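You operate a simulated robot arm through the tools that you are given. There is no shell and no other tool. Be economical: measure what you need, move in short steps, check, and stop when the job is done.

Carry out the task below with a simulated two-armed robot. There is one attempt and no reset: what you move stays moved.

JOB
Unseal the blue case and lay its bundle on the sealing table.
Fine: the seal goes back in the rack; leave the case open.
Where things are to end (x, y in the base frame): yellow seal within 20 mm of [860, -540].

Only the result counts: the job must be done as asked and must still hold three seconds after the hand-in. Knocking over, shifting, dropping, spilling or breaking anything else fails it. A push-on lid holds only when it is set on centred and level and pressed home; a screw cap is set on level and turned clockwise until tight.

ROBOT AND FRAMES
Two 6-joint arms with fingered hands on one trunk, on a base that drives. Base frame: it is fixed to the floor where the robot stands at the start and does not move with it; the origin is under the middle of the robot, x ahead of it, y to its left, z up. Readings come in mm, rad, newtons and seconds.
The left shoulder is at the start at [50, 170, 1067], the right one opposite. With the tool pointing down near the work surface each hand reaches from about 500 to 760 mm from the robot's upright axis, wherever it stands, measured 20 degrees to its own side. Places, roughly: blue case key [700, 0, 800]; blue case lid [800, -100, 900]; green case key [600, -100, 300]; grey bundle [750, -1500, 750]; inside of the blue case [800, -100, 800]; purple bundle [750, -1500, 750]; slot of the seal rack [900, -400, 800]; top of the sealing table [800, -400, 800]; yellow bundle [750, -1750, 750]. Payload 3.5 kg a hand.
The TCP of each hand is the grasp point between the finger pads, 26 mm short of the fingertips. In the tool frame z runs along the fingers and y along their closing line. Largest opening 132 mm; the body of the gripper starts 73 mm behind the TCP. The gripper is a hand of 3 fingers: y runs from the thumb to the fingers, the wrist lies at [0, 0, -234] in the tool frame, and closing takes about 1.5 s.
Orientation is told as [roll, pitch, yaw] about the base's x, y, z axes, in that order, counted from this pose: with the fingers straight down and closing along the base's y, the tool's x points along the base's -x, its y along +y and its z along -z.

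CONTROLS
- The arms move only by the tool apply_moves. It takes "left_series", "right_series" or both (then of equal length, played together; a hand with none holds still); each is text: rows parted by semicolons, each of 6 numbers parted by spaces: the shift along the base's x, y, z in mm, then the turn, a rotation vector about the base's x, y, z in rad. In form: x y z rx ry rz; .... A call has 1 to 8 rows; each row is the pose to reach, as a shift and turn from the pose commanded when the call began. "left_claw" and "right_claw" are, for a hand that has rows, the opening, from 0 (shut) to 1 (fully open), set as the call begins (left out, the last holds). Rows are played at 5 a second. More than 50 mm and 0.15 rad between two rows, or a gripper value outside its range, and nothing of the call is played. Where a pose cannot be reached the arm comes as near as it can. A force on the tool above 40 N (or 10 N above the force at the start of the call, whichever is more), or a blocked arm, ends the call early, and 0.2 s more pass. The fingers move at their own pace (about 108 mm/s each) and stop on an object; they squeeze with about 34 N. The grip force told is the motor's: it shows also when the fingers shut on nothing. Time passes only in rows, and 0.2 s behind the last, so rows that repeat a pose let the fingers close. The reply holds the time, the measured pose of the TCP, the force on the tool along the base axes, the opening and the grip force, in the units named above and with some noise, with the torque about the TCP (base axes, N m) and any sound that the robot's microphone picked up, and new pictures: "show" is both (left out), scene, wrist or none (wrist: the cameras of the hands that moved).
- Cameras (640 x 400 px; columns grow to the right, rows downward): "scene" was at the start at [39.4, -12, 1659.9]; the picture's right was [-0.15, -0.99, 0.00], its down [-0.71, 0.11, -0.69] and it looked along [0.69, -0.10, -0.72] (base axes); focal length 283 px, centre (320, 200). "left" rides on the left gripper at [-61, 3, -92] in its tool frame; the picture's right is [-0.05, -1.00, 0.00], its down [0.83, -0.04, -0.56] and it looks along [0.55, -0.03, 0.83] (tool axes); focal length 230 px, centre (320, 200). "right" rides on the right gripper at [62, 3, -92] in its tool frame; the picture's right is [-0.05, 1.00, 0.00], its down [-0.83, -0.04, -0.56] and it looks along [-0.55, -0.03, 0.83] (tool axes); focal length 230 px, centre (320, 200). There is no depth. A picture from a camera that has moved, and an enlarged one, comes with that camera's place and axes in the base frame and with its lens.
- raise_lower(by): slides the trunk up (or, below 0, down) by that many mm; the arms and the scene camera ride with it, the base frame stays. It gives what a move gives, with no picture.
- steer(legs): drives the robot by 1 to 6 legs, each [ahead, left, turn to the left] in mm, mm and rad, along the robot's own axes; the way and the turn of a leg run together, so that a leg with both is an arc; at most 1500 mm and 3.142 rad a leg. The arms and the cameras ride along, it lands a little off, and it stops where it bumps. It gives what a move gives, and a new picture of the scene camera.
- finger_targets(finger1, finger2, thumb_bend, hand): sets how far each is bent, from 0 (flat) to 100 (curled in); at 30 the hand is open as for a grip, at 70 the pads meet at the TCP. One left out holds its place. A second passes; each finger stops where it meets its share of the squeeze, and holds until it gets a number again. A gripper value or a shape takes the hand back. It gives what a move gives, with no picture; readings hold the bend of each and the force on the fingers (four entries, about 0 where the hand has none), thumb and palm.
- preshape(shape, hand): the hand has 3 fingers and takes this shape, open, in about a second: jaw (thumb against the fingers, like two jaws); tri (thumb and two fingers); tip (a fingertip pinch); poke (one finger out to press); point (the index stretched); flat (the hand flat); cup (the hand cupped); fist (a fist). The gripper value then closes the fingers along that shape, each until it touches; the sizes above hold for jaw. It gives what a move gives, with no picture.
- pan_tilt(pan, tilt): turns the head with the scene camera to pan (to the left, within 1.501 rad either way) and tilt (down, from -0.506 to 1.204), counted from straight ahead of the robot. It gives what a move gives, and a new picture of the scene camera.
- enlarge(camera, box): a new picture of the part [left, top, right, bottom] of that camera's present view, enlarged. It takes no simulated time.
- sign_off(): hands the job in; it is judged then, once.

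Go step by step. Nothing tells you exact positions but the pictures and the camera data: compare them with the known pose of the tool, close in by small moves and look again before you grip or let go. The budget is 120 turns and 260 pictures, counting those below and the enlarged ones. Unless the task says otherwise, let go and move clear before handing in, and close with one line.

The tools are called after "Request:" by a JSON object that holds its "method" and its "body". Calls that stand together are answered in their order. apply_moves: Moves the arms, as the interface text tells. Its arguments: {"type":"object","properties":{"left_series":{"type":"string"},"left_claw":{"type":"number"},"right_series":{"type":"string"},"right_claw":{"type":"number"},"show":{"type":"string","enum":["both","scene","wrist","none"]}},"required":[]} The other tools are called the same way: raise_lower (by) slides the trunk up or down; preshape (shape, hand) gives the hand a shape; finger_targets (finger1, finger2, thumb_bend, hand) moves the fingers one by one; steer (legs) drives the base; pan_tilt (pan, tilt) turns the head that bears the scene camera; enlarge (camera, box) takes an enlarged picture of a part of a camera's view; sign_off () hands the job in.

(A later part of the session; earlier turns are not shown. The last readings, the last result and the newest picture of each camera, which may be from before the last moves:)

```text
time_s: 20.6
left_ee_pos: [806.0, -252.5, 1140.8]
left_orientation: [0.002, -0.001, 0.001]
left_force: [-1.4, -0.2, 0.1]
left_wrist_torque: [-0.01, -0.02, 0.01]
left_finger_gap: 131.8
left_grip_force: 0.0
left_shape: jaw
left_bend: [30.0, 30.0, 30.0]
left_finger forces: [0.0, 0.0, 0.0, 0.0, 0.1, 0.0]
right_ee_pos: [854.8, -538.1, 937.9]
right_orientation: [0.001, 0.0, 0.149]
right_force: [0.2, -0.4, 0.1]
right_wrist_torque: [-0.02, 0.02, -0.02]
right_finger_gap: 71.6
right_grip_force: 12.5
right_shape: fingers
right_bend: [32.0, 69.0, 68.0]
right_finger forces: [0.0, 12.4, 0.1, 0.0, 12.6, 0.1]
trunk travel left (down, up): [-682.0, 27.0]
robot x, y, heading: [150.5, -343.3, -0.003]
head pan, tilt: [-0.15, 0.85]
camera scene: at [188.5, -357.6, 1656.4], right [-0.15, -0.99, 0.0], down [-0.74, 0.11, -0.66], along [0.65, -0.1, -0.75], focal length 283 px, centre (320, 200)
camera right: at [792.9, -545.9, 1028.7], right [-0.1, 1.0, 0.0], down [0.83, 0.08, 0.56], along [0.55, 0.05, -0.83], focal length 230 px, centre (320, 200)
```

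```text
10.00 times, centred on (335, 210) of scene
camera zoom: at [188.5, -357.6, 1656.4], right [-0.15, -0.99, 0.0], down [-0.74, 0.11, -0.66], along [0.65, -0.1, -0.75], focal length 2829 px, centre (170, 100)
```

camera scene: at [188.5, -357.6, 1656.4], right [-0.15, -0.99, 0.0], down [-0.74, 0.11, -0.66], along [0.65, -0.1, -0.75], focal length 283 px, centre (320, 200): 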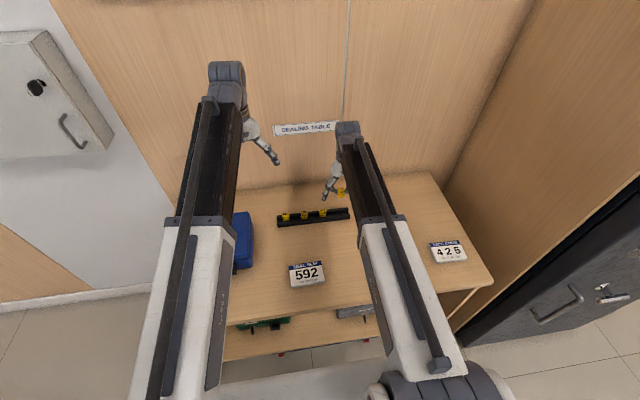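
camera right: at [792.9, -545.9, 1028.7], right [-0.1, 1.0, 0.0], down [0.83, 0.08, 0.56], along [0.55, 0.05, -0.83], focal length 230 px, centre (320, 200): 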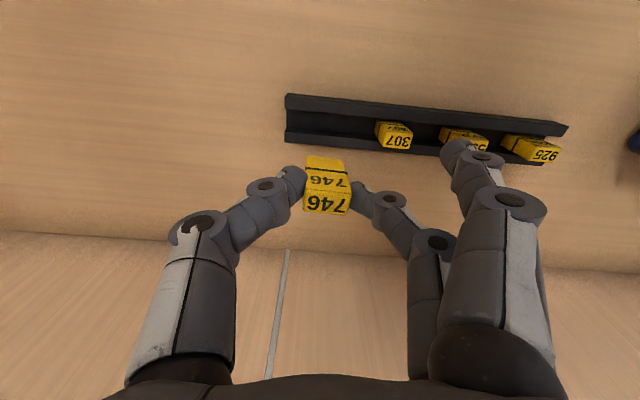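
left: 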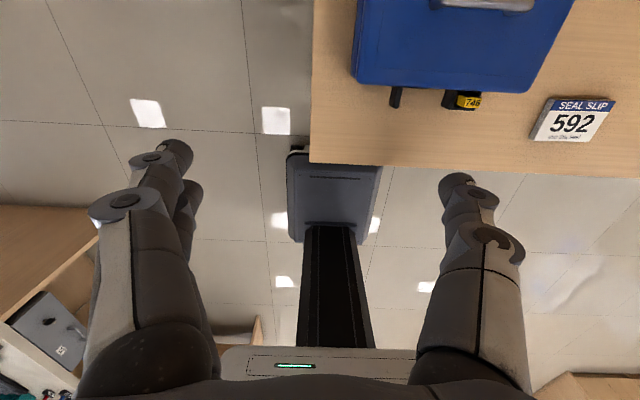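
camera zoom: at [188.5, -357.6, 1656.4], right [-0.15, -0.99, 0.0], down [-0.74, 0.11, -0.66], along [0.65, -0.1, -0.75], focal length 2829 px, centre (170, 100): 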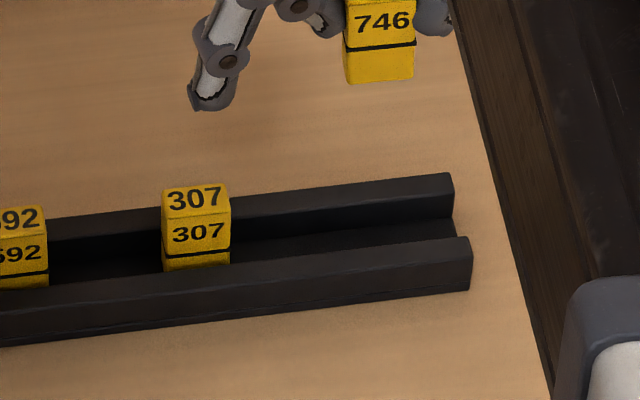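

I put the rack walls' top near z 800, channel centre x ≈ 855, and seated seal tops ≈ 830. I go down partway and re-check alignment.

Request:
{"method": "apply_moves", "body": {"right_series": "-1 -2 -20 0 0 0;-2 -3 -40 0 0 0;-3 -3 -60 0 0 0", "show": "wrist"}}

Request:
{"method": "enlarge", "body": {"camera": "right", "box": [240, 90, 400, 240]}}

Request:
{"method": "enlarge", "body": {"camera": "scene", "box": [305, 180, 365, 220]}}

```text
time_s: 21.4
left_ee_pos: [806.1, -252.2, 1142.0]
left_orientation: [0.001, -0.003, 0.0]
left_force: [-0.2, -0.2, -0.1]
left_wrist_torque: [0.0, 0.01, 0.01]
left_finger_gap: 131.8
left_grip_force: 0.2
left_shape: jaw
left_bend: [30.0, 30.0, 30.0]
left_finger forces: [0.0, 0.0, 0.0, 0.0, 0.0, 0.0]
right_ee_pos: [850.8, -541.7, 878.1]
right_orientation: [-0.001, -0.001, 0.148]
right_force: [0.4, -0.7, -0.6]
right_wrist_torque: [-0.01, 0.0, -0.02]
right_finger_gap: 71.7
right_grip_force: 13.2
right_shape: fingers
right_bend: [32.0, 69.0, 68.0]
right_finger forces: [0.1, 12.5, 0.0, 0.0, 12.5, 0.0]
trunk travel left (down, up): [-682.0, 27.0]
robot x, y, heading: [148.2, -349.9, 0.002]
head pan, tilt: [-0.15, 0.85]
camera right: at [789.6, -548.7, 968.5], right [-0.1, 1.0, 0.0], down [0.83, 0.08, 0.56], along [0.55, 0.05, -0.83], focal length 230 px, centre (320, 200)
```

right: 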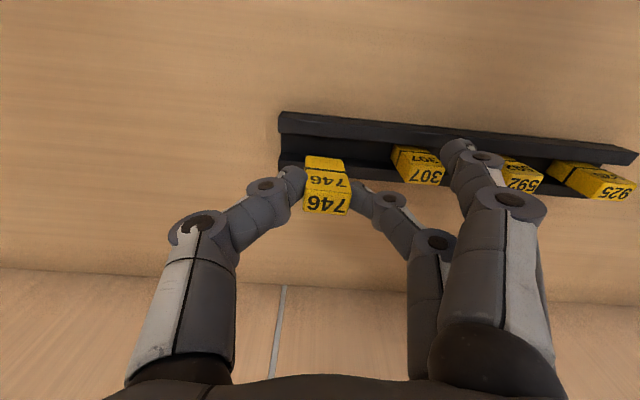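

```text
2.67 times, centred on (320, 165) of right
camera zoom: at [789.6, -548.7, 968.5], right [-0.1, 1.0, 0.0], down [0.83, 0.08, 0.56], along [0.55, 0.05, -0.83], focal length 614 px, centre (320, 293)
```

zoom: 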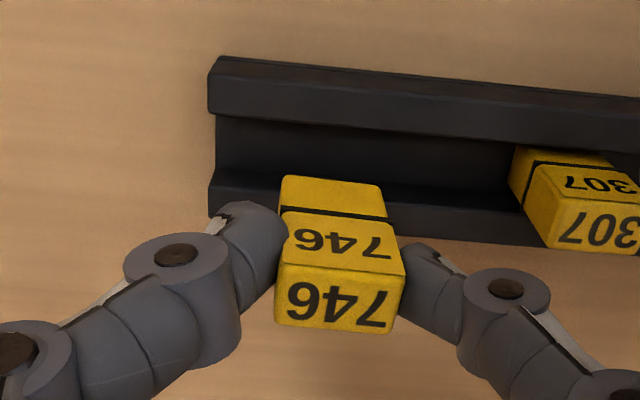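

```text
10.00 times, centred on (335, 200) of scene
camera zoom: at [188.4, -357.6, 1656.4], right [-0.15, -0.99, 0.0], down [-0.74, 0.11, -0.66], along [0.65, -0.1, -0.75], focal length 2829 px, centre (170, 200)
```

zoom: 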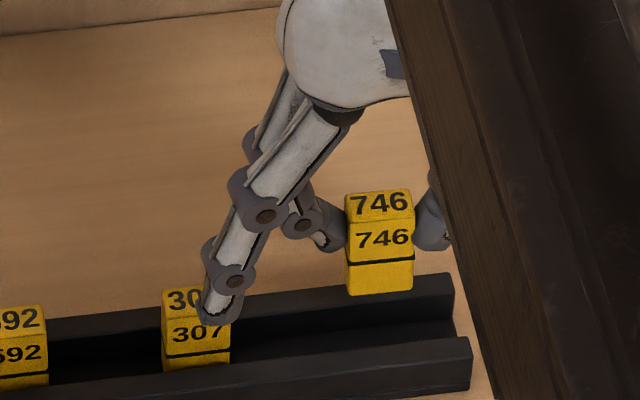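

Seal centre ≈ (854.5, -539.5), right over the channel. I tuck finger 1 away from seal 307 and lower on.

Request:
{"method": "finger_targets", "body": {"hand": "right", "finger1": 54}}

Request:
{"method": "apply_moves", "body": {"right_series": "0 0 -8 0 0 0;0 0 -16 0 0 0;0 0 -23 0 0 0", "show": "wrist"}}

Request:
{"method": "enlarge", "body": {"camera": "right", "box": [240, 90, 400, 240]}}

Request:
{"method": "enlarge", "body": {"camera": "scene", "box": [305, 180, 365, 220]}}

```text
time_s: 22.4
left_ee_pos: [807.6, -252.7, 1140.9]
left_orientation: [0.0, -0.001, 0.001]
left_force: [0.0, -0.5, 0.9]
left_wrist_torque: [-0.01, 0.02, -0.04]
left_finger_gap: 132.0
left_grip_force: 0.0
left_shape: jaw
left_bend: [30.0, 30.0, 30.0]
left_finger forces: [0.0, 0.0, 0.1, 0.0, 0.0, 0.0]
right_ee_pos: [849.6, -542.0, 877.7]
right_orientation: [-0.001, 0.002, 0.149]
right_force: [-0.3, -0.9, 0.2]
right_wrist_torque: [0.02, 0.0, -0.01]
right_finger_gap: 36.0
right_grip_force: 12.5
right_shape: fingers
right_bend: [54.0, 69.0, 68.0]
right_finger forces: [0.0, 12.5, 0.1, 0.1, 12.5, 0.1]
trunk travel left (down, up): [-682.0, 27.0]
robot x, y, heading: [150.2, -347.5, -0.002]
head pan, tilt: [-0.15, 0.85]
```

```text
time_s: 23.2
left_ee_pos: [806.2, -252.6, 1141.6]
left_orientation: [0.002, -0.002, 0.002]
left_force: [-0.4, 1.1, 0.7]
left_wrist_torque: [0.03, 0.02, -0.01]
left_finger_gap: 132.0
left_grip_force: 0.0
left_shape: jaw
left_bend: [30.0, 30.0, 30.0]
left_finger forces: [0.0, 0.0, 0.0, 0.1, 0.1, 0.1]
right_ee_pos: [850.3, -542.6, 853.5]
right_orientation: [0.001, -0.001, 0.148]
right_force: [0.7, -0.5, 0.1]
right_wrist_torque: [-0.03, 0.02, -0.01]
right_finger_gap: 35.4
right_grip_force: 12.9
right_shape: fingers
right_bend: [54.0, 69.0, 68.0]
right_finger forces: [0.0, 12.4, 0.1, 0.0, 12.5, 0.0]
trunk travel left (down, up): [-682.0, 27.0]
robot x, y, heading: [149.1, -347.8, -0.003]
head pan, tilt: [-0.15, 0.85]
camera right: at [790.5, -549.4, 945.0], right [-0.1, 1.0, 0.0], down [0.83, 0.08, 0.56], along [0.55, 0.05, -0.83], focal length 230 px, centre (320, 200)
```

right: 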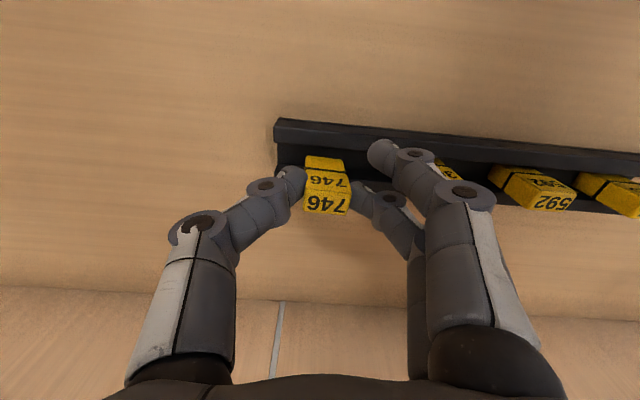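

```text
2.67 times, centred on (320, 165) of right
camera zoom: at [790.5, -549.4, 945.0], right [-0.1, 1.0, 0.0], down [0.83, 0.08, 0.56], along [0.55, 0.05, -0.83], focal length 614 px, centre (320, 293)
```

zoom: 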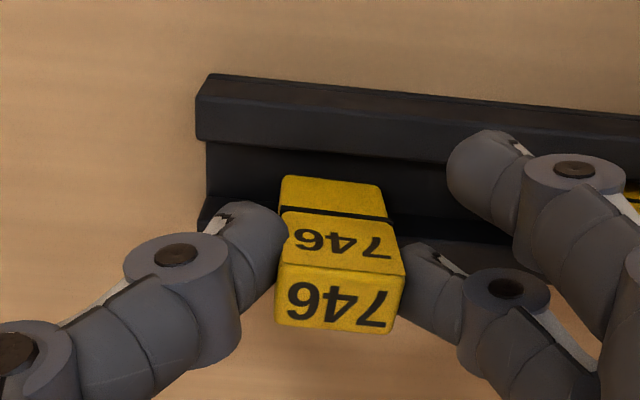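

```text
10.00 times, centred on (335, 200) of scene
camera zoom: at [188.4, -357.6, 1656.4], right [-0.15, -0.99, 0.0], down [-0.74, 0.11, -0.66], along [0.65, -0.1, -0.75], focal length 2829 px, centre (170, 200)
```

zoom: 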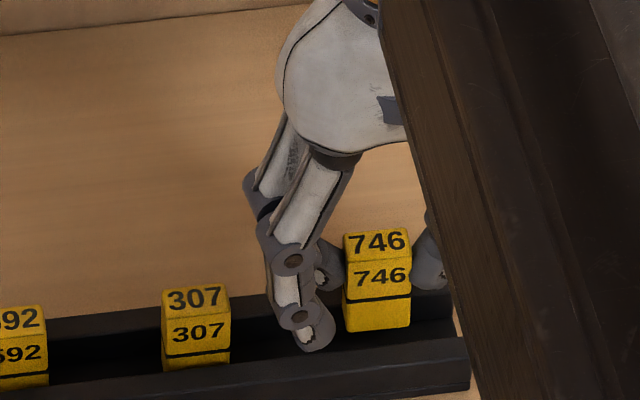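

The seal is about 18 mm above seated and aligned within a couple of mm. I lower further in small steps.

Request:
{"method": "apply_moves", "body": {"right_series": "-1 1 -5 0 0 0;-1 1 -10 0 0 0;-1 1 -14 0 0 0", "show": "wrist"}}

Request:
{"method": "enlarge", "body": {"camera": "right", "box": [240, 90, 400, 240]}}

Request:
{"method": "enlarge", "body": {"camera": "scene", "box": [305, 180, 365, 220]}}

```text
time_s: 24.0
left_ee_pos: [806.8, -251.4, 1141.5]
left_orientation: [0.003, -0.002, 0.0]
left_force: [-0.1, 0.4, 0.3]
left_wrist_torque: [-0.01, 0.0, -0.02]
left_finger_gap: 131.7
left_grip_force: 0.0
left_shape: jaw
left_bend: [30.0, 30.0, 30.0]
left_finger forces: [0.0, 0.0, 0.0, 0.0, 0.1, 0.0]
right_ee_pos: [850.9, -542.1, 839.6]
right_orientation: [0.001, 0.0, 0.148]
right_force: [-0.7, 0.2, 0.0]
right_wrist_torque: [-0.02, 0.01, 0.01]
right_finger_gap: 35.4
right_grip_force: 12.2
right_shape: fingers
right_bend: [54.0, 69.0, 68.0]
right_finger forces: [0.0, 12.5, 0.0, 0.0, 12.5, 0.0]
trunk travel left (down, up): [-682.0, 27.0]
robot x, y, heading: [153.5, -345.9, -0.004]
head pan, tilt: [-0.15, 0.85]
camera right: at [790.6, -548.2, 930.6], right [-0.1, 1.0, 0.0], down [0.83, 0.08, 0.56], along [0.55, 0.05, -0.83], focal length 230 px, centre (320, 200)
```

right: 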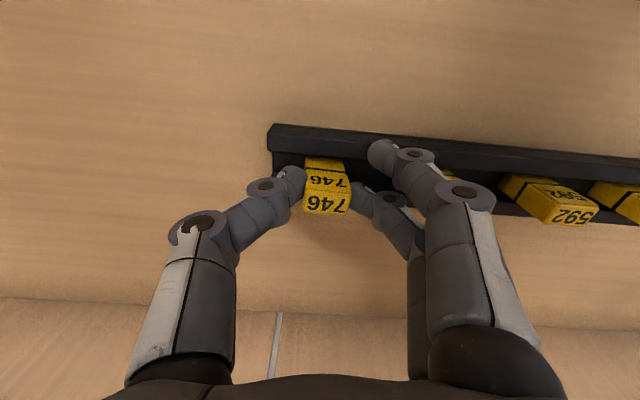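

```text
2.67 times, centred on (320, 165) of right
camera zoom: at [790.6, -548.2, 930.6], right [-0.1, 1.0, 0.0], down [0.83, 0.08, 0.56], along [0.55, 0.05, -0.83], focal length 614 px, centre (320, 293)
```

zoom: 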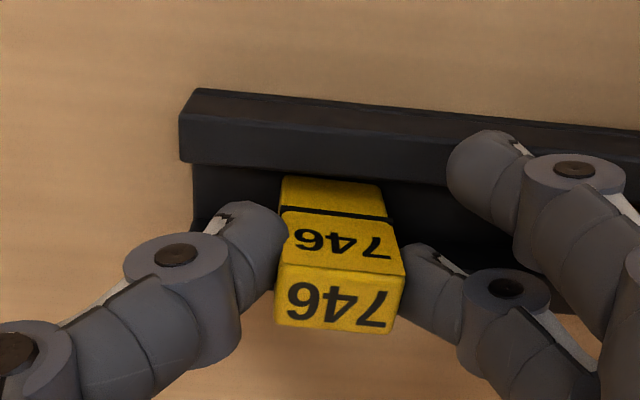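

```text
10.00 times, centred on (335, 200) of scene
camera zoom: at [188.3, -357.6, 1656.4], right [-0.15, -0.99, 0.0], down [-0.74, 0.11, -0.66], along [0.65, -0.1, -0.75], focal length 2829 px, centre (170, 200)
```

zoom: 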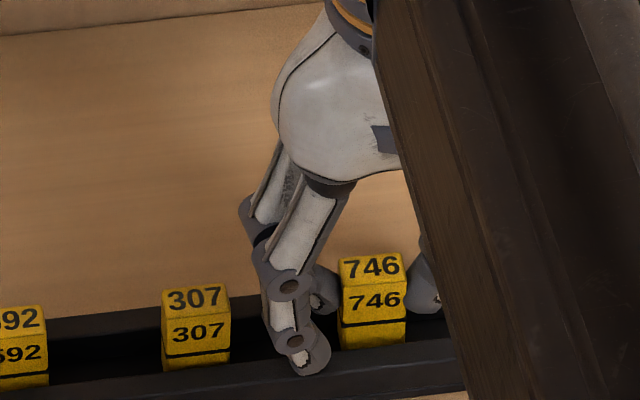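

About 5 mm remain. I lower in 2 mm steps and watch the force.

Request:
{"method": "apply_moves", "body": {"right_series": "0 0 -2 0 0 0;0 0 -4 0 0 0", "show": "none"}}

Request:
{"method": "apply_moves", "body": {"right_series": "0 0 -1 0 0 0;0 0 -2 0 0 0", "show": "none"}}

Request:
{"method": "enlarge", "body": {"camera": "scene", "box": [305, 180, 365, 220]}}

```text
time_s: 24.6
left_ee_pos: [805.6, -252.2, 1142.6]
left_orientation: [0.001, -0.001, 0.0]
left_force: [-0.1, 0.9, 0.2]
left_wrist_torque: [-0.01, 0.03, -0.02]
left_finger_gap: 131.8
left_grip_force: 0.0
left_shape: jaw
left_bend: [30.0, 30.0, 30.0]
left_finger forces: [0.0, 0.0, 0.0, 0.0, 0.1, 0.0]
right_ee_pos: [851.5, -541.2, 836.4]
right_orientation: [0.0, -0.002, 0.149]
right_force: [-0.9, -1.8, 4.6]
right_wrist_torque: [0.03, 0.02, -0.02]
right_finger_gap: 35.5
right_grip_force: 14.1
right_shape: fingers
right_bend: [54.0, 70.0, 68.0]
right_finger forces: [0.1, 13.2, 0.0, 0.0, 14.5, 0.0]
trunk travel left (down, up): [-682.0, 27.0]
robot x, y, heading: [154.2, -348.0, -0.006]
head pan, tilt: [-0.15, 0.85]
```

```text
time_s: 25.2
left_ee_pos: [806.1, -251.9, 1143.0]
left_orientation: [0.001, -0.003, 0.0]
left_force: [-0.6, 0.4, 0.5]
left_wrist_torque: [-0.02, 0.0, -0.02]
left_finger_gap: 132.0
left_grip_force: 0.0
left_shape: jaw
left_bend: [30.0, 30.0, 30.0]
left_finger forces: [0.1, 0.0, 0.1, 0.1, 0.1, 0.0]
right_ee_pos: [850.7, -542.4, 834.9]
right_orientation: [-0.001, -0.002, 0.148]
right_force: [-1.1, -2.3, 10.8]
right_wrist_torque: [0.07, -0.02, -0.01]
right_finger_gap: 35.5
right_grip_force: 15.2
right_shape: fingers
right_bend: [54.0, 71.0, 69.0]
right_finger forces: [0.0, 14.5, 0.0, 0.1, 16.3, 0.0]
trunk travel left (down, up): [-682.0, 27.0]
robot x, y, heading: [149.4, -347.3, -0.005]
head pan, tilt: [-0.15, 0.85]
```

```text
10.00 times, centred on (335, 200) of scene
camera zoom: at [187.1, -357.5, 1656.6], right [-0.15, -0.99, 0.0], down [-0.74, 0.11, -0.66], along [0.65, -0.1, -0.75], focal length 2829 px, centre (170, 200)
```

zoom: 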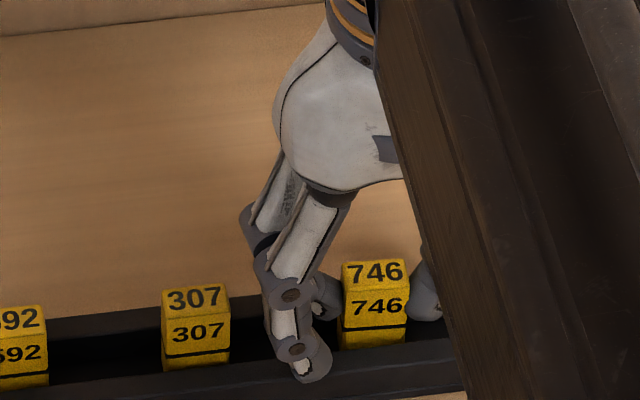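

Contact is felt. I compare its seating with the neighbouring seals.

Request:
{"method": "enlarge", "body": {"camera": "right", "box": [260, 110, 420, 230]}}

Request:
{"method": "enlarge", "body": {"camera": "left", "box": [340, 0, 640, 200]}}

```text
3.33 times, centred on (340, 170) of right
camera zoom: at [789.9, -549.0, 926.2], right [-0.1, 1.0, 0.0], down [0.83, 0.08, 0.56], along [0.55, 0.05, -0.83], focal length 767 px, centre (253, 300)
```

zoom: 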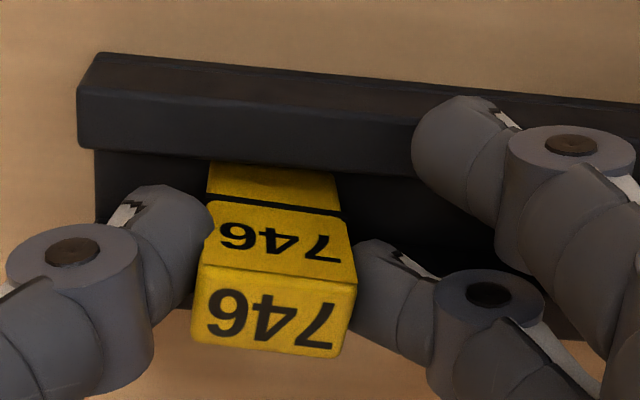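

```text
2.00 times, centred on (490, 100) of left
camera zoom: at [866.3, -248.7, 1236.6], right [0.05, -1.0, 0.0], down [-0.83, -0.04, 0.55], along [-0.55, -0.03, -0.83], focal length 460 px, centre (-20, 400)
```

zoom: 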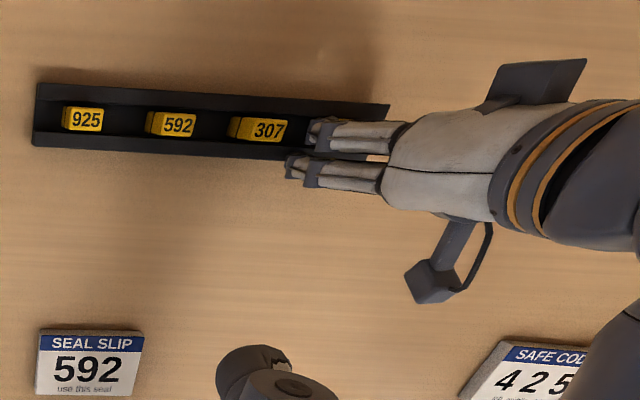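

It's standing in the channel at about the neighbours' height. I ease up 1 mm, open the pinch and look.

Request:
{"method": "apply_moves", "body": {"right_series": "0 0 1 0 0 0;0 0 2 0 0 0", "show": "none"}}

Request:
{"method": "finger_targets", "body": {"hand": "right", "finger2": 58, "thumb_bend": 56}}

Request:
{"method": "enlarge", "body": {"camera": "scene", "box": [305, 180, 365, 220]}}

Request:
{"method": "enlarge", "body": {"camera": "right", "box": [260, 110, 420, 230]}}

```text
time_s: 25.8
left_ee_pos: [807.2, -253.1, 1140.9]
left_orientation: [0.0, -0.002, 0.001]
left_force: [0.4, -0.9, -0.4]
left_wrist_torque: [-0.02, 0.0, 0.01]
left_finger_gap: 131.8
left_grip_force: 0.0
left_shape: jaw
left_bend: [30.0, 30.0, 30.0]
left_finger forces: [0.1, 0.0, 0.0, 0.1, 0.0, 0.0]
right_ee_pos: [850.8, -541.2, 836.4]
right_orientation: [-0.001, 0.001, 0.148]
right_force: [0.1, -1.6, 5.1]
right_wrist_torque: [-0.02, -0.03, -0.03]
right_finger_gap: 35.3
right_grip_force: 14.3
right_shape: fingers
right_bend: [54.0, 71.0, 69.0]
right_finger forces: [0.0, 13.5, 0.0, 0.0, 15.5, 0.0]
trunk travel left (down, up): [-682.0, 27.0]
robot x, y, heading: [151.5, -347.3, -0.004]
head pan, tilt: [-0.15, 0.85]
```

```text
time_s: 26.8
left_ee_pos: [807.0, -253.0, 1141.9]
left_orientation: [0.0, -0.002, 0.001]
left_force: [0.6, 0.1, -0.5]
left_wrist_torque: [0.02, 0.02, -0.02]
left_finger_gap: 132.2
left_grip_force: 0.0
left_shape: jaw
left_bend: [30.0, 30.0, 30.0]
left_finger forces: [0.0, 0.0, 0.1, 0.0, 0.0, 0.0]
right_ee_pos: [851.7, -541.8, 836.5]
right_orientation: [0.0, -0.001, 0.149]
right_force: [0.5, -0.1, -0.7]
right_wrist_torque: [-0.01, 0.02, 0.0]
right_finger_gap: 51.2
right_grip_force: 0.1
right_shape: fingers
right_bend: [54.0, 57.0, 56.0]
right_finger forces: [0.0, 0.0, 0.0, 0.1, 0.0, 0.0]
trunk travel left (down, up): [-682.0, 27.0]
robot x, y, heading: [151.6, -344.7, -0.002]
head pan, tilt: [-0.15, 0.85]
```

```text
10.00 times, centred on (335, 200) of scene
camera zoom: at [188.4, -357.6, 1656.4], right [-0.15, -0.99, 0.0], down [-0.74, 0.11, -0.66], along [0.65, -0.1, -0.75], focal length 2829 px, centre (170, 200)
```

zoom: 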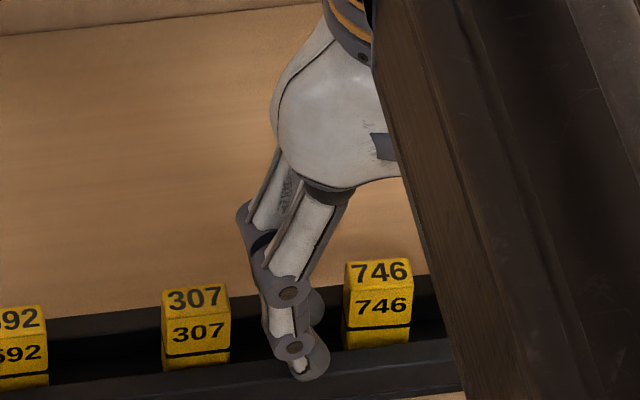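

```text
3.33 times, centred on (340, 170) of right
camera zoom: at [790.3, -548.0, 927.4], right [-0.1, 1.0, 0.0], down [0.83, 0.08, 0.56], along [0.55, 0.05, -0.83], focal length 767 px, centre (253, 300)
```

zoom: 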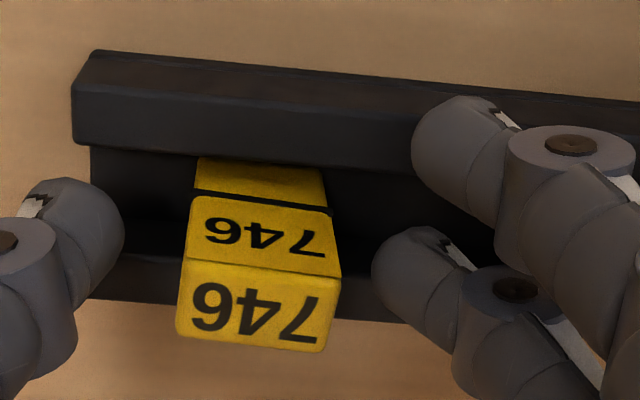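

Seal 746 stands in the rack, released. I lift the hand clear and check.

Request:
{"method": "apply_moves", "body": {"right_series": "0 0 25 0 0 0;0 0 60 0 0 0;0 0 105 0 0 0;-30 -25 135 0 0 -0.05;-60 -50 160 0 0 -0.1;-90 -75 180 0 0 -0.15", "show": "both"}}

Request:
{"method": "enlarge", "body": {"camera": "scene", "box": [260, 180, 380, 260]}}

```text
time_s: 28.2
left_ee_pos: [806.3, -251.5, 1141.6]
left_orientation: [0.003, -0.002, 0.0]
left_force: [-1.1, 0.2, -0.3]
left_wrist_torque: [-0.03, -0.01, -0.02]
left_finger_gap: 132.1
left_grip_force: 0.2
left_shape: jaw
left_bend: [30.0, 30.0, 30.0]
left_finger forces: [0.0, 0.1, 0.0, 0.0, 0.1, 0.1]
right_ee_pos: [761.8, -620.2, 1019.2]
right_orientation: [-0.001, -0.001, 0.0]
right_force: [-0.6, 1.7, -0.5]
right_wrist_torque: [-0.03, 0.01, 0.01]
right_finger_gap: 51.2
right_grip_force: 0.0
right_shape: fingers
right_bend: [54.0, 57.0, 56.0]
right_finger forces: [0.0, 0.0, 0.1, 0.1, 0.1, 0.1]
trunk travel left (down, up): [-682.0, 27.0]
robot x, y, heading: [149.4, -345.0, 0.002]
head pan, tilt: [-0.15, 0.85]
camera scene: at [187.9, -357.8, 1656.4], right [-0.15, -0.99, 0.0], down [-0.74, 0.11, -0.66], along [0.65, -0.1, -0.75], focal length 283 px, centre (320, 200)
camera right: at [701.5, -616.4, 1109.8], right [0.05, 1.0, 0.0], down [0.83, -0.04, 0.56], along [0.55, -0.03, -0.83], focal length 230 px, centre (320, 200)
```

scene: 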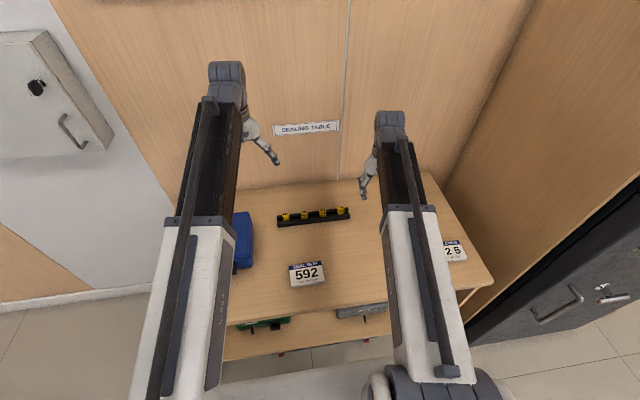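
right: 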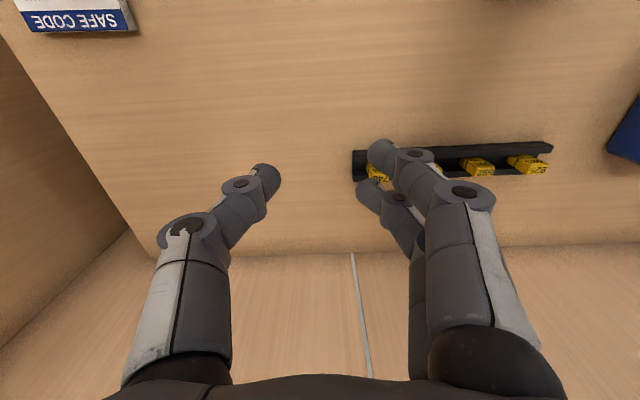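

```text
5.00 times, centred on (320, 220) of scene
camera zoom: at [187.9, -357.8, 1656.4], right [-0.15, -0.99, 0.0], down [-0.74, 0.11, -0.66], along [0.65, -0.1, -0.75], focal length 1414 px, centre (320, 100)
```

zoom: 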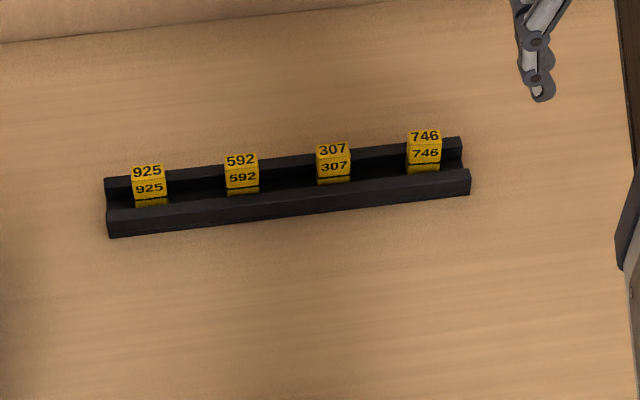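

All four seals stand evenly in the rack; 746 is at y ≈ -540. Now I drive back left so the right hand can work on the case's key, lid and bundle.

Request:
{"method": "steer", "body": {"legs": [[-40, 375, 0]]}}

Request:
{"method": "preshape", "body": {"hand": "right", "shape": "jaw"}}

Request:
{"method": "enlarge", "body": {"camera": "right", "box": [320, 0, 640, 200]}}

```text
time_s: 30.6
left_ee_pos: [767.5, 127.9, 1142.6]
left_orientation: [0.0, -0.001, -0.004]
left_force: [-0.4, 0.3, 0.0]
left_wrist_torque: [-0.03, 0.03, -0.01]
left_finger_gap: 131.9
left_grip_force: 0.0
left_shape: jaw
left_bend: [30.0, 30.0, 30.0]
left_finger forces: [0.1, 0.0, 0.0, 0.0, 0.1, 0.1]
right_ee_pos: [722.9, -237.7, 1017.1]
right_orientation: [-0.002, -0.001, -0.003]
right_force: [-0.6, 0.2, 1.0]
right_wrist_torque: [0.01, -0.01, 0.01]
right_finger_gap: 51.3
right_grip_force: 0.1
right_shape: fingers
right_bend: [54.0, 57.0, 56.0]
right_finger forces: [0.2, 0.0, 0.0, 0.1, 0.0, 0.1]
trunk travel left (down, up): [-682.0, 27.0]
robot x, y, heading: [113.6, 37.4, -0.004]
head pan, tilt: [-0.15, 0.85]
camera scene: at [148.9, 24.5, 1656.4], right [-0.15, -0.99, 0.0], down [-0.74, 0.11, -0.66], along [0.65, -0.1, -0.75], focal length 283 px, centre (320, 200)
```

scene: 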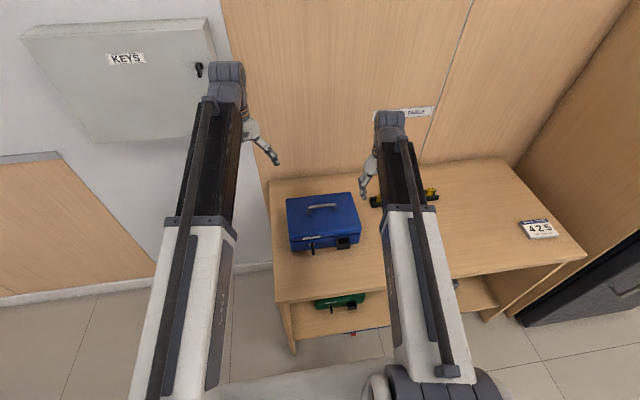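

```text
time_s: 31.5
left_ee_pos: [766.8, 127.7, 1140.6]
left_orientation: [0.003, -0.002, -0.004]
left_force: [0.5, 0.1, 0.8]
left_wrist_torque: [0.04, 0.01, 0.02]
left_finger_gap: 131.8
left_grip_force: 0.1
left_shape: jaw
left_bend: [30.0, 30.0, 30.0]
left_finger forces: [0.0, 0.0, 0.0, 0.0, 0.1, 0.0]
right_ee_pos: [724.4, -239.3, 1017.3]
right_orientation: [0.001, -0.001, -0.004]
right_force: [-0.7, 0.0, -1.3]
right_wrist_torque: [0.05, 0.02, -0.01]
right_finger_gap: 131.8
right_grip_force: 0.0
right_shape: jaw
right_bend: [30.0, 30.0, 30.0]
right_finger forces: [0.1, 0.0, 0.0, 0.0, 0.0, 0.1]
trunk travel left (down, up): [-682.0, 27.0]
robot x, y, heading: [114.8, 31.2, -0.003]
head pan, tilt: [-0.15, 0.85]
```

```text
2.00 times, centred on (480, 100) of right
camera zoom: at [662.2, -236.7, 1109.3], right [0.06, 1.0, 0.0], down [0.83, -0.05, 0.56], along [0.55, -0.03, -0.83], focal length 460 px, centre (0, 400)
```

zoom: 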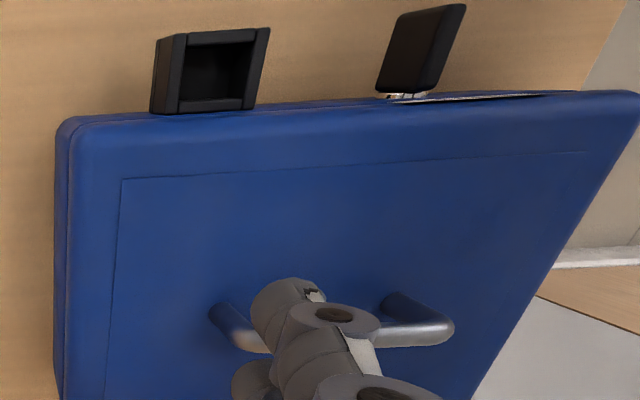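

The case is well in view. I bring the right hand in front of the case above the key and zoom on the key.

Request:
{"method": "apply_moves", "body": {"right_series": "-30 40 0 0 0 0;-60 80 0 0 0 0;-90 120 0 0 0 0;-105 160 0 0 0 0;-105 205 -20 0 0 0", "show": "wrist"}}

Request:
{"method": "enlarge", "body": {"camera": "scene", "box": [285, 220, 345, 260]}}

Request:
{"method": "enlarge", "body": {"camera": "right", "box": [240, 80, 400, 180]}}

Request:
{"method": "enlarge", "body": {"camera": "left", "box": [360, 60, 600, 210]}}

```text
time_s: 32.7
left_ee_pos: [767.8, 128.8, 1141.8]
left_orientation: [0.001, -0.002, -0.004]
left_force: [-0.1, 0.3, 0.4]
left_wrist_torque: [0.01, -0.02, 0.0]
left_finger_gap: 132.0
left_grip_force: 0.0
left_shape: jaw
left_bend: [30.0, 30.0, 30.0]
left_finger forces: [0.0, 0.1, 0.1, 0.0, 0.0, 0.0]
right_ee_pos: [617.8, -35.0, 999.2]
right_orientation: [0.0, -0.001, -0.006]
right_force: [-0.6, -0.7, -0.2]
right_wrist_torque: [0.01, -0.02, 0.04]
right_finger_gap: 132.0
right_grip_force: 0.0
right_shape: jaw
right_bend: [30.0, 30.0, 30.0]
right_finger forces: [0.0, 0.1, 0.1, 0.1, 0.0, 0.0]
trunk travel left (down, up): [-682.0, 27.0]
robot x, y, heading: [111.4, 35.2, -0.007]
head pan, tilt: [-0.15, 0.85]
camera right: at [556.4, -32.4, 1090.5], right [0.06, 1.0, 0.0], down [0.83, -0.05, 0.55], along [0.55, -0.03, -0.83], focal length 230 px, centre (320, 200)
```

right: 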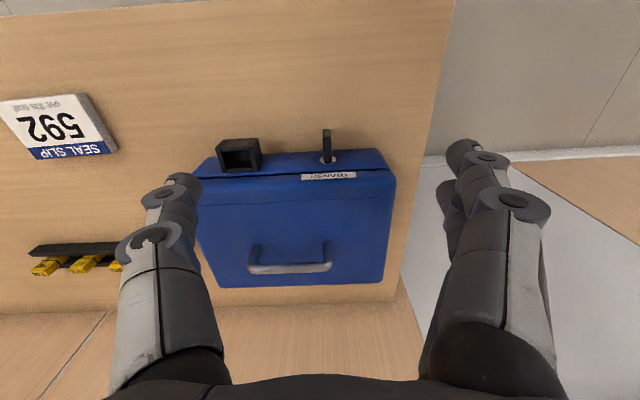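

```text
10.00 times, centred on (315, 240) of scene
camera zoom: at [149.2, 24.0, 1656.4], right [-0.15, -0.99, 0.0], down [-0.74, 0.12, -0.66], along [0.65, -0.1, -0.75], focal length 2829 px, centre (370, -200)
```

zoom: 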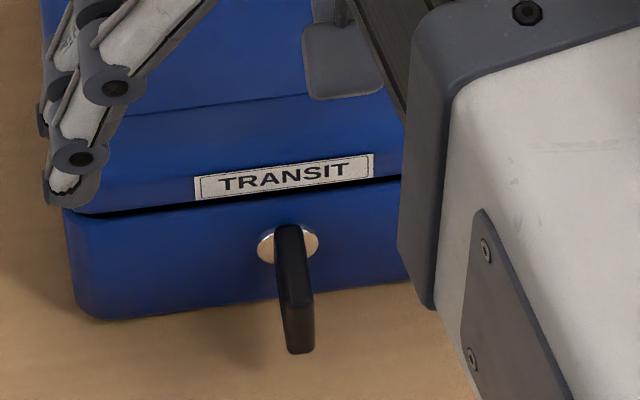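

```text
4.00 times, centred on (320, 130) of right
camera zoom: at [556.4, -32.4, 1090.5], right [0.06, 1.0, 0.0], down [0.83, -0.05, 0.55], along [0.55, -0.03, -0.83], focal length 920 px, centre (320, 480)
```

zoom: 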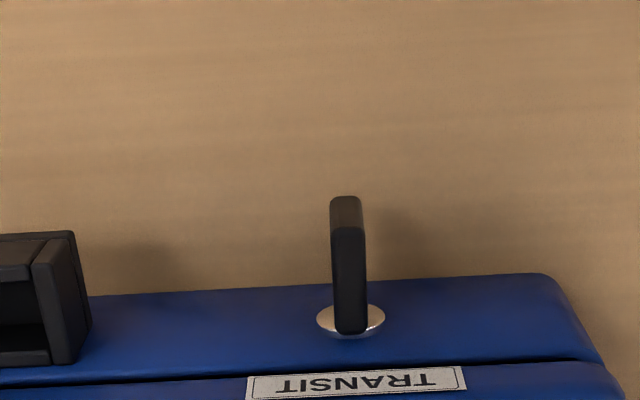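

```text
2.67 times, centred on (480, 135) of left
camera zoom: at [828.4, 130.7, 1235.8], right [0.05, -1.0, 0.0], down [-0.83, -0.04, 0.55], along [-0.55, -0.03, -0.83], focal length 614 px, centre (-107, 373)
```

zoom: 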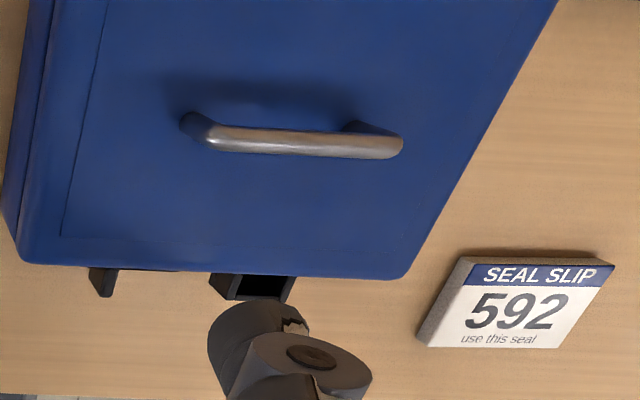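

The key's bow is a 10 mm vertical plate, x ≈ 638–669, y ≈ -29, z ≈ 815–843, turning about x. To twist it without hitting the seal holder or table I'll approach pitched 45° from the front; I back up 150 mm for room.

Request:
{"method": "steer", "body": {"legs": [[-150, 0, 0]]}}

Request:
{"method": "apply_moves", "body": {"right_series": "18 1 -5 0 -0.13 0;36 2 -10 0 -0.26 0;54 3 -20 0 -0.39 0;72 4 -30 0 -0.52 0;90 5 -40 0 -0.65 0;105 6 -50 0 -0.785 0", "right_claw": 0.45, "show": "both"}}

```text
time_s: 34.1
left_ee_pos: [617.4, 129.1, 1142.1]
left_orientation: [0.002, -0.004, -0.002]
left_force: [-0.3, -1.0, 0.4]
left_wrist_torque: [-0.04, 0.0, -0.01]
left_finger_gap: 132.0
left_grip_force: 0.0
left_shape: jaw
left_bend: [30.0, 30.0, 30.0]
left_finger forces: [0.0, 0.1, 0.0, 0.0, 0.0, 0.1]
right_ee_pos: [468.2, -35.1, 1000.3]
right_orientation: [0.001, -0.001, -0.004]
right_force: [0.4, -0.4, 0.9]
right_wrist_torque: [-0.03, 0.0, 0.0]
right_finger_gap: 131.8
right_grip_force: 0.0
right_shape: jaw
right_bend: [30.0, 30.0, 30.0]
right_finger forces: [0.0, 0.1, 0.0, 0.1, 0.1, 0.0]
trunk travel left (down, up): [-682.0, 27.0]
robot x, y, heading: [-38.5, 33.3, -0.003]
head pan, tilt: [-0.15, 0.85]
camera scene: at [-1.2, 24.2, 1656.5], right [-0.15, -0.99, 0.0], down [-0.74, 0.11, -0.66], along [0.65, -0.1, -0.75], focal length 283 px, centre (320, 200)
```

scene: 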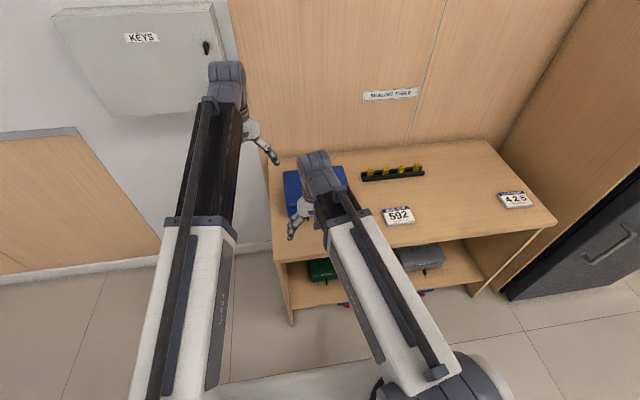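

```text
time_s: 35.5
left_ee_pos: [619.8, 128.6, 1141.1]
left_orientation: [0.002, -0.002, -0.003]
left_force: [-0.3, 0.3, 0.4]
left_wrist_torque: [-0.02, 0.05, -0.02]
left_finger_gap: 131.7
left_grip_force: 0.0
left_shape: jaw
left_bend: [30.0, 30.0, 30.0]
left_finger forces: [0.0, 0.0, 0.0, 0.1, 0.0, 0.0]
right_ee_pos: [579.3, -27.8, 949.4]
right_orientation: [0.003, -0.785, -0.004]
right_force: [-0.5, -0.6, 0.3]
right_wrist_torque: [0.01, 0.03, 0.02]
right_finger_gap: 59.8
right_grip_force: 0.0
right_shape: jaw
right_bend: [73.0, 73.0, 70.0]
right_finger forces: [0.0, 0.0, 0.0, 0.0, 0.0, 0.0]
right hand out of reach, approached as far as the arm can: row 5, 6
trunk travel left (down, up): [-682.0, 27.0]
robot x, y, heading: [-37.2, 38.2, -0.004]
head pan, tilt: [-0.15, 0.85]
camera scene: at [0.4, 24.2, 1656.4], right [-0.15, -0.99, 0.0], down [-0.74, 0.11, -0.66], along [0.65, -0.1, -0.75], focal length 283 px, centre (320, 200)
camera right: at [471.4, -24.7, 969.0], right [0.04, 1.0, 0.04], down [0.19, -0.05, 0.98], along [0.98, -0.03, -0.2], focal length 230 px, centre (320, 200)
```

scene: 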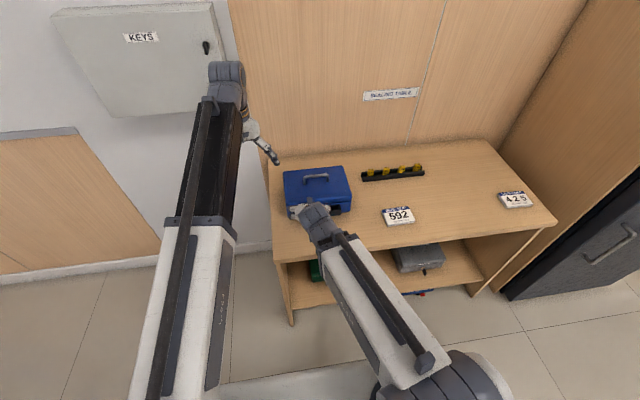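
right: 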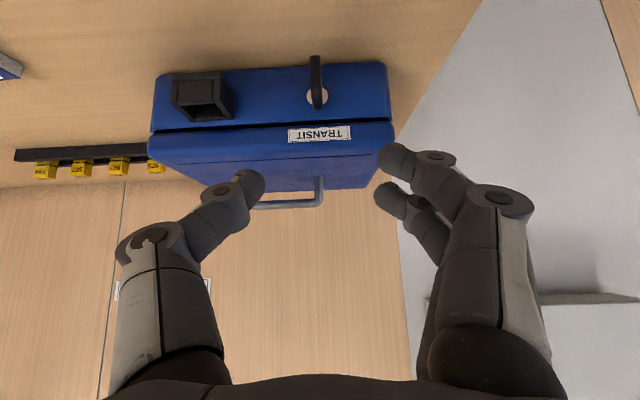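

The wrist camera now looks straight at the lock. I enlarge it to refine the key's place.

Request:
{"method": "enlarge", "body": {"camera": "right", "box": [250, 30, 410, 130]}}

Request:
{"method": "enlarge", "body": {"camera": "left", "box": [400, 0, 560, 100]}}

```text
4.00 times, centred on (330, 80) of right
camera zoom: at [471.4, -24.7, 969.0], right [0.04, 1.0, 0.04], down [0.19, -0.05, 0.98], along [0.98, -0.03, -0.2], focal length 920 px, centre (280, 680)
```

zoom: 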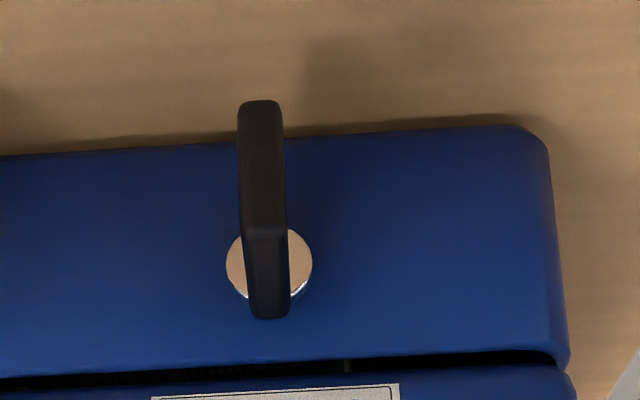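

```text
4.00 times, centred on (480, 50) of left
camera zoom: at [679.4, 131.7, 1235.9], right [0.05, -1.0, 0.0], down [-0.83, -0.04, 0.55], along [-0.55, -0.03, -0.83], focal length 920 px, centre (-320, 800)
```

zoom: 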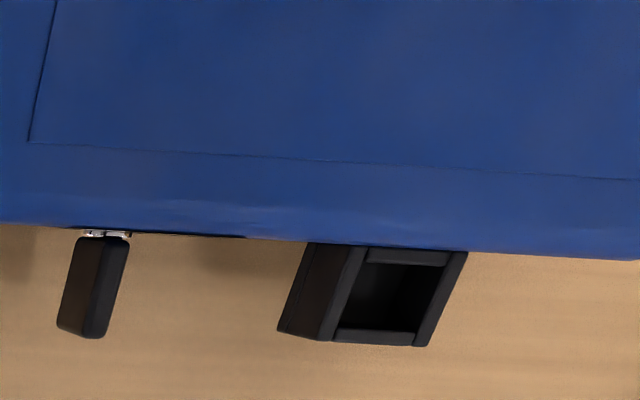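

Key axis ≈ (y -29, z 826); bow x 638–667, z 811–842. I move in at 45° with the fingers straddling the bow.

Request:
{"method": "apply_moves", "body": {"right_series": "10 0 -30 0 0 0;20 -1 -60 0 0 0;32 -1 -90 0 0 0;44 -1 -106 0 0 0;52 -1 -114 0 0 0", "show": "wrist"}}

Request:
{"method": "enlarge", "body": {"camera": "right", "box": [230, 70, 430, 220]}}

Request:
{"method": "enlarge", "body": {"camera": "left", "box": [380, 0, 540, 100]}}

```text
time_s: 36.7
left_ee_pos: [618.3, 128.4, 1142.2]
left_orientation: [0.002, 0.0, -0.002]
left_force: [-0.8, 0.1, 0.4]
left_wrist_torque: [0.04, 0.01, 0.01]
left_finger_gap: 132.0
left_grip_force: 0.1
left_shape: jaw
left_bend: [30.0, 30.0, 30.0]
left_finger forces: [0.0, 0.1, 0.1, 0.1, 0.0, 0.0]
right_ee_pos: [632.7, -26.9, 833.5]
right_orientation: [0.003, -0.786, -0.004]
right_force: [-0.5, -0.5, 0.7]
right_wrist_torque: [0.01, 0.01, 0.0]
right_finger_gap: 60.4
right_grip_force: 0.1
right_shape: jaw
right_bend: [73.0, 73.0, 70.0]
right_finger forces: [0.0, 0.0, 0.0, 0.1, 0.0, 0.0]
trunk travel left (down, up): [-682.0, 27.0]
robot x, y, heading: [-37.8, 39.3, -0.004]
head pan, tilt: [-0.15, 0.85]
camera right: at [524.8, -24.2, 853.7], right [0.04, 1.0, 0.04], down [0.19, -0.05, 0.98], along [0.98, -0.03, -0.2], focal length 230 px, centre (320, 200)
```

right: 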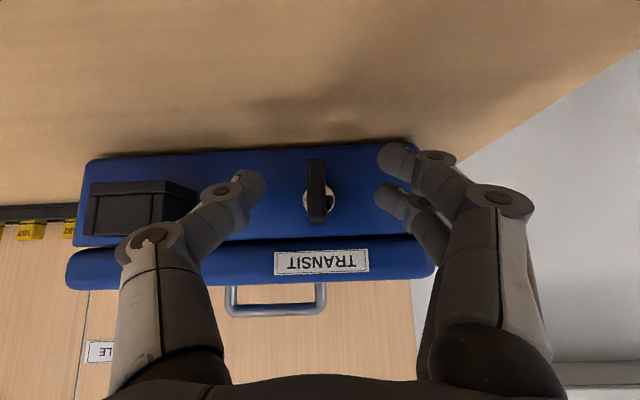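

```text
2.67 times, centred on (330, 145) of right
camera zoom: at [524.8, -24.2, 853.7], right [0.04, 1.0, 0.04], down [0.19, -0.05, 0.98], along [0.98, -0.03, -0.2], focal length 614 px, centre (293, 347)
```

zoom: 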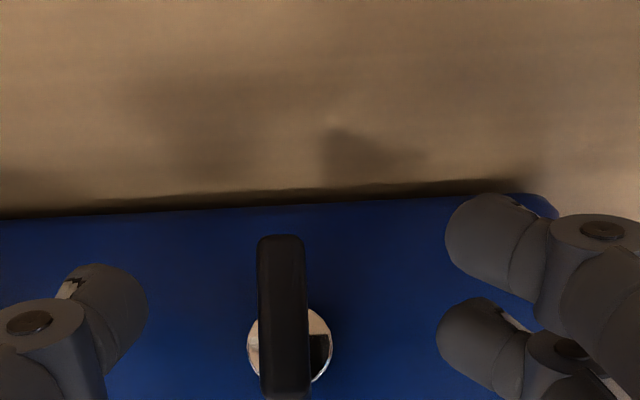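

```text
4.00 times, centred on (460, 50) of left
camera zoom: at [679.5, 131.7, 1235.9], right [0.05, -1.0, 0.0], down [-0.83, -0.04, 0.55], along [-0.55, -0.03, -0.83], focal length 920 px, centre (-240, 800)
```

zoom: 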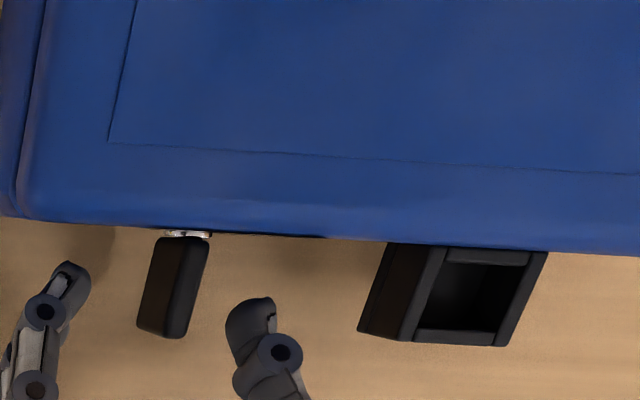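

The key bow lies between thumb and fingers. I close on it.

Request:
{"method": "apply_moves", "body": {"right_series": "0 -1 0 0 0 0;0 -1 0 0 0 0;0 -1 0 0 0 0;0 -1 0 0 0 0;0 -1 0 0 0 0", "right_claw": 0, "show": "wrist"}}

Request:
{"method": "enlarge", "body": {"camera": "left", "box": [380, 0, 540, 100]}}

```text
time_s: 37.9
left_ee_pos: [617.7, 129.3, 1141.0]
left_orientation: [0.003, -0.002, -0.002]
left_force: [0.3, 0.4, -0.1]
left_wrist_torque: [0.01, 0.04, -0.01]
left_finger_gap: 131.9
left_grip_force: 0.0
left_shape: jaw
left_bend: [30.0, 30.0, 30.0]
left_finger forces: [0.1, 0.0, 0.1, 0.1, 0.1, 0.1]
right_ee_pos: [632.1, -27.9, 832.2]
right_orientation: [0.002, -0.785, -0.003]
right_force: [0.4, 0.8, 0.2]
right_wrist_torque: [0.02, 0.04, 0.09]
right_finger_gap: 4.4
right_grip_force: 33.6
right_shape: jaw
right_bend: [70.0, 70.0, 70.0]
right_finger forces: [15.2, 15.2, 0.0, 0.0, 29.7, 0.1]
trunk travel left (down, up): [-682.0, 27.0]
robot x, y, heading: [-34.1, 37.3, -0.002]
head pan, tilt: [-0.15, 0.85]
camera right: at [524.7, -25.5, 853.3], right [0.04, 1.0, 0.04], down [0.2, -0.05, 0.98], along [0.98, -0.03, -0.2], focal length 230 px, centre (320, 200)
```

right: 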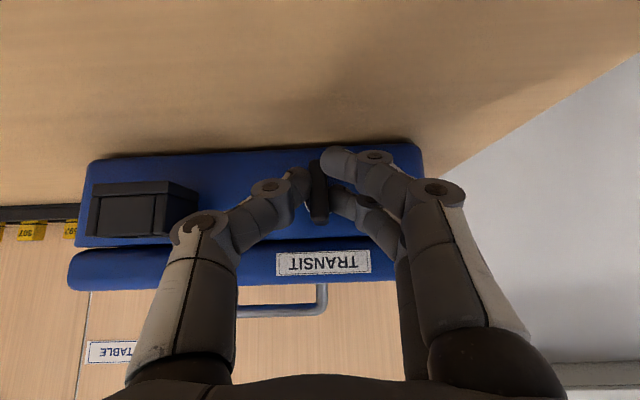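

```text
4.00 times, centred on (460, 50) of left
camera zoom: at [679.6, 131.8, 1235.7], right [0.05, -1.0, 0.0], down [-0.83, -0.04, 0.55], along [-0.55, -0.03, -0.83], focal length 920 px, centre (-240, 800)
```

zoom: 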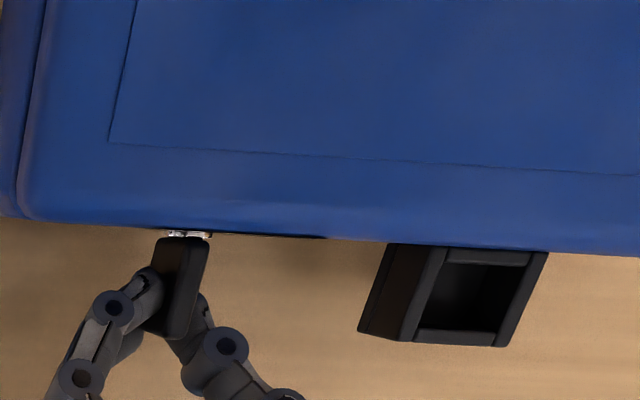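

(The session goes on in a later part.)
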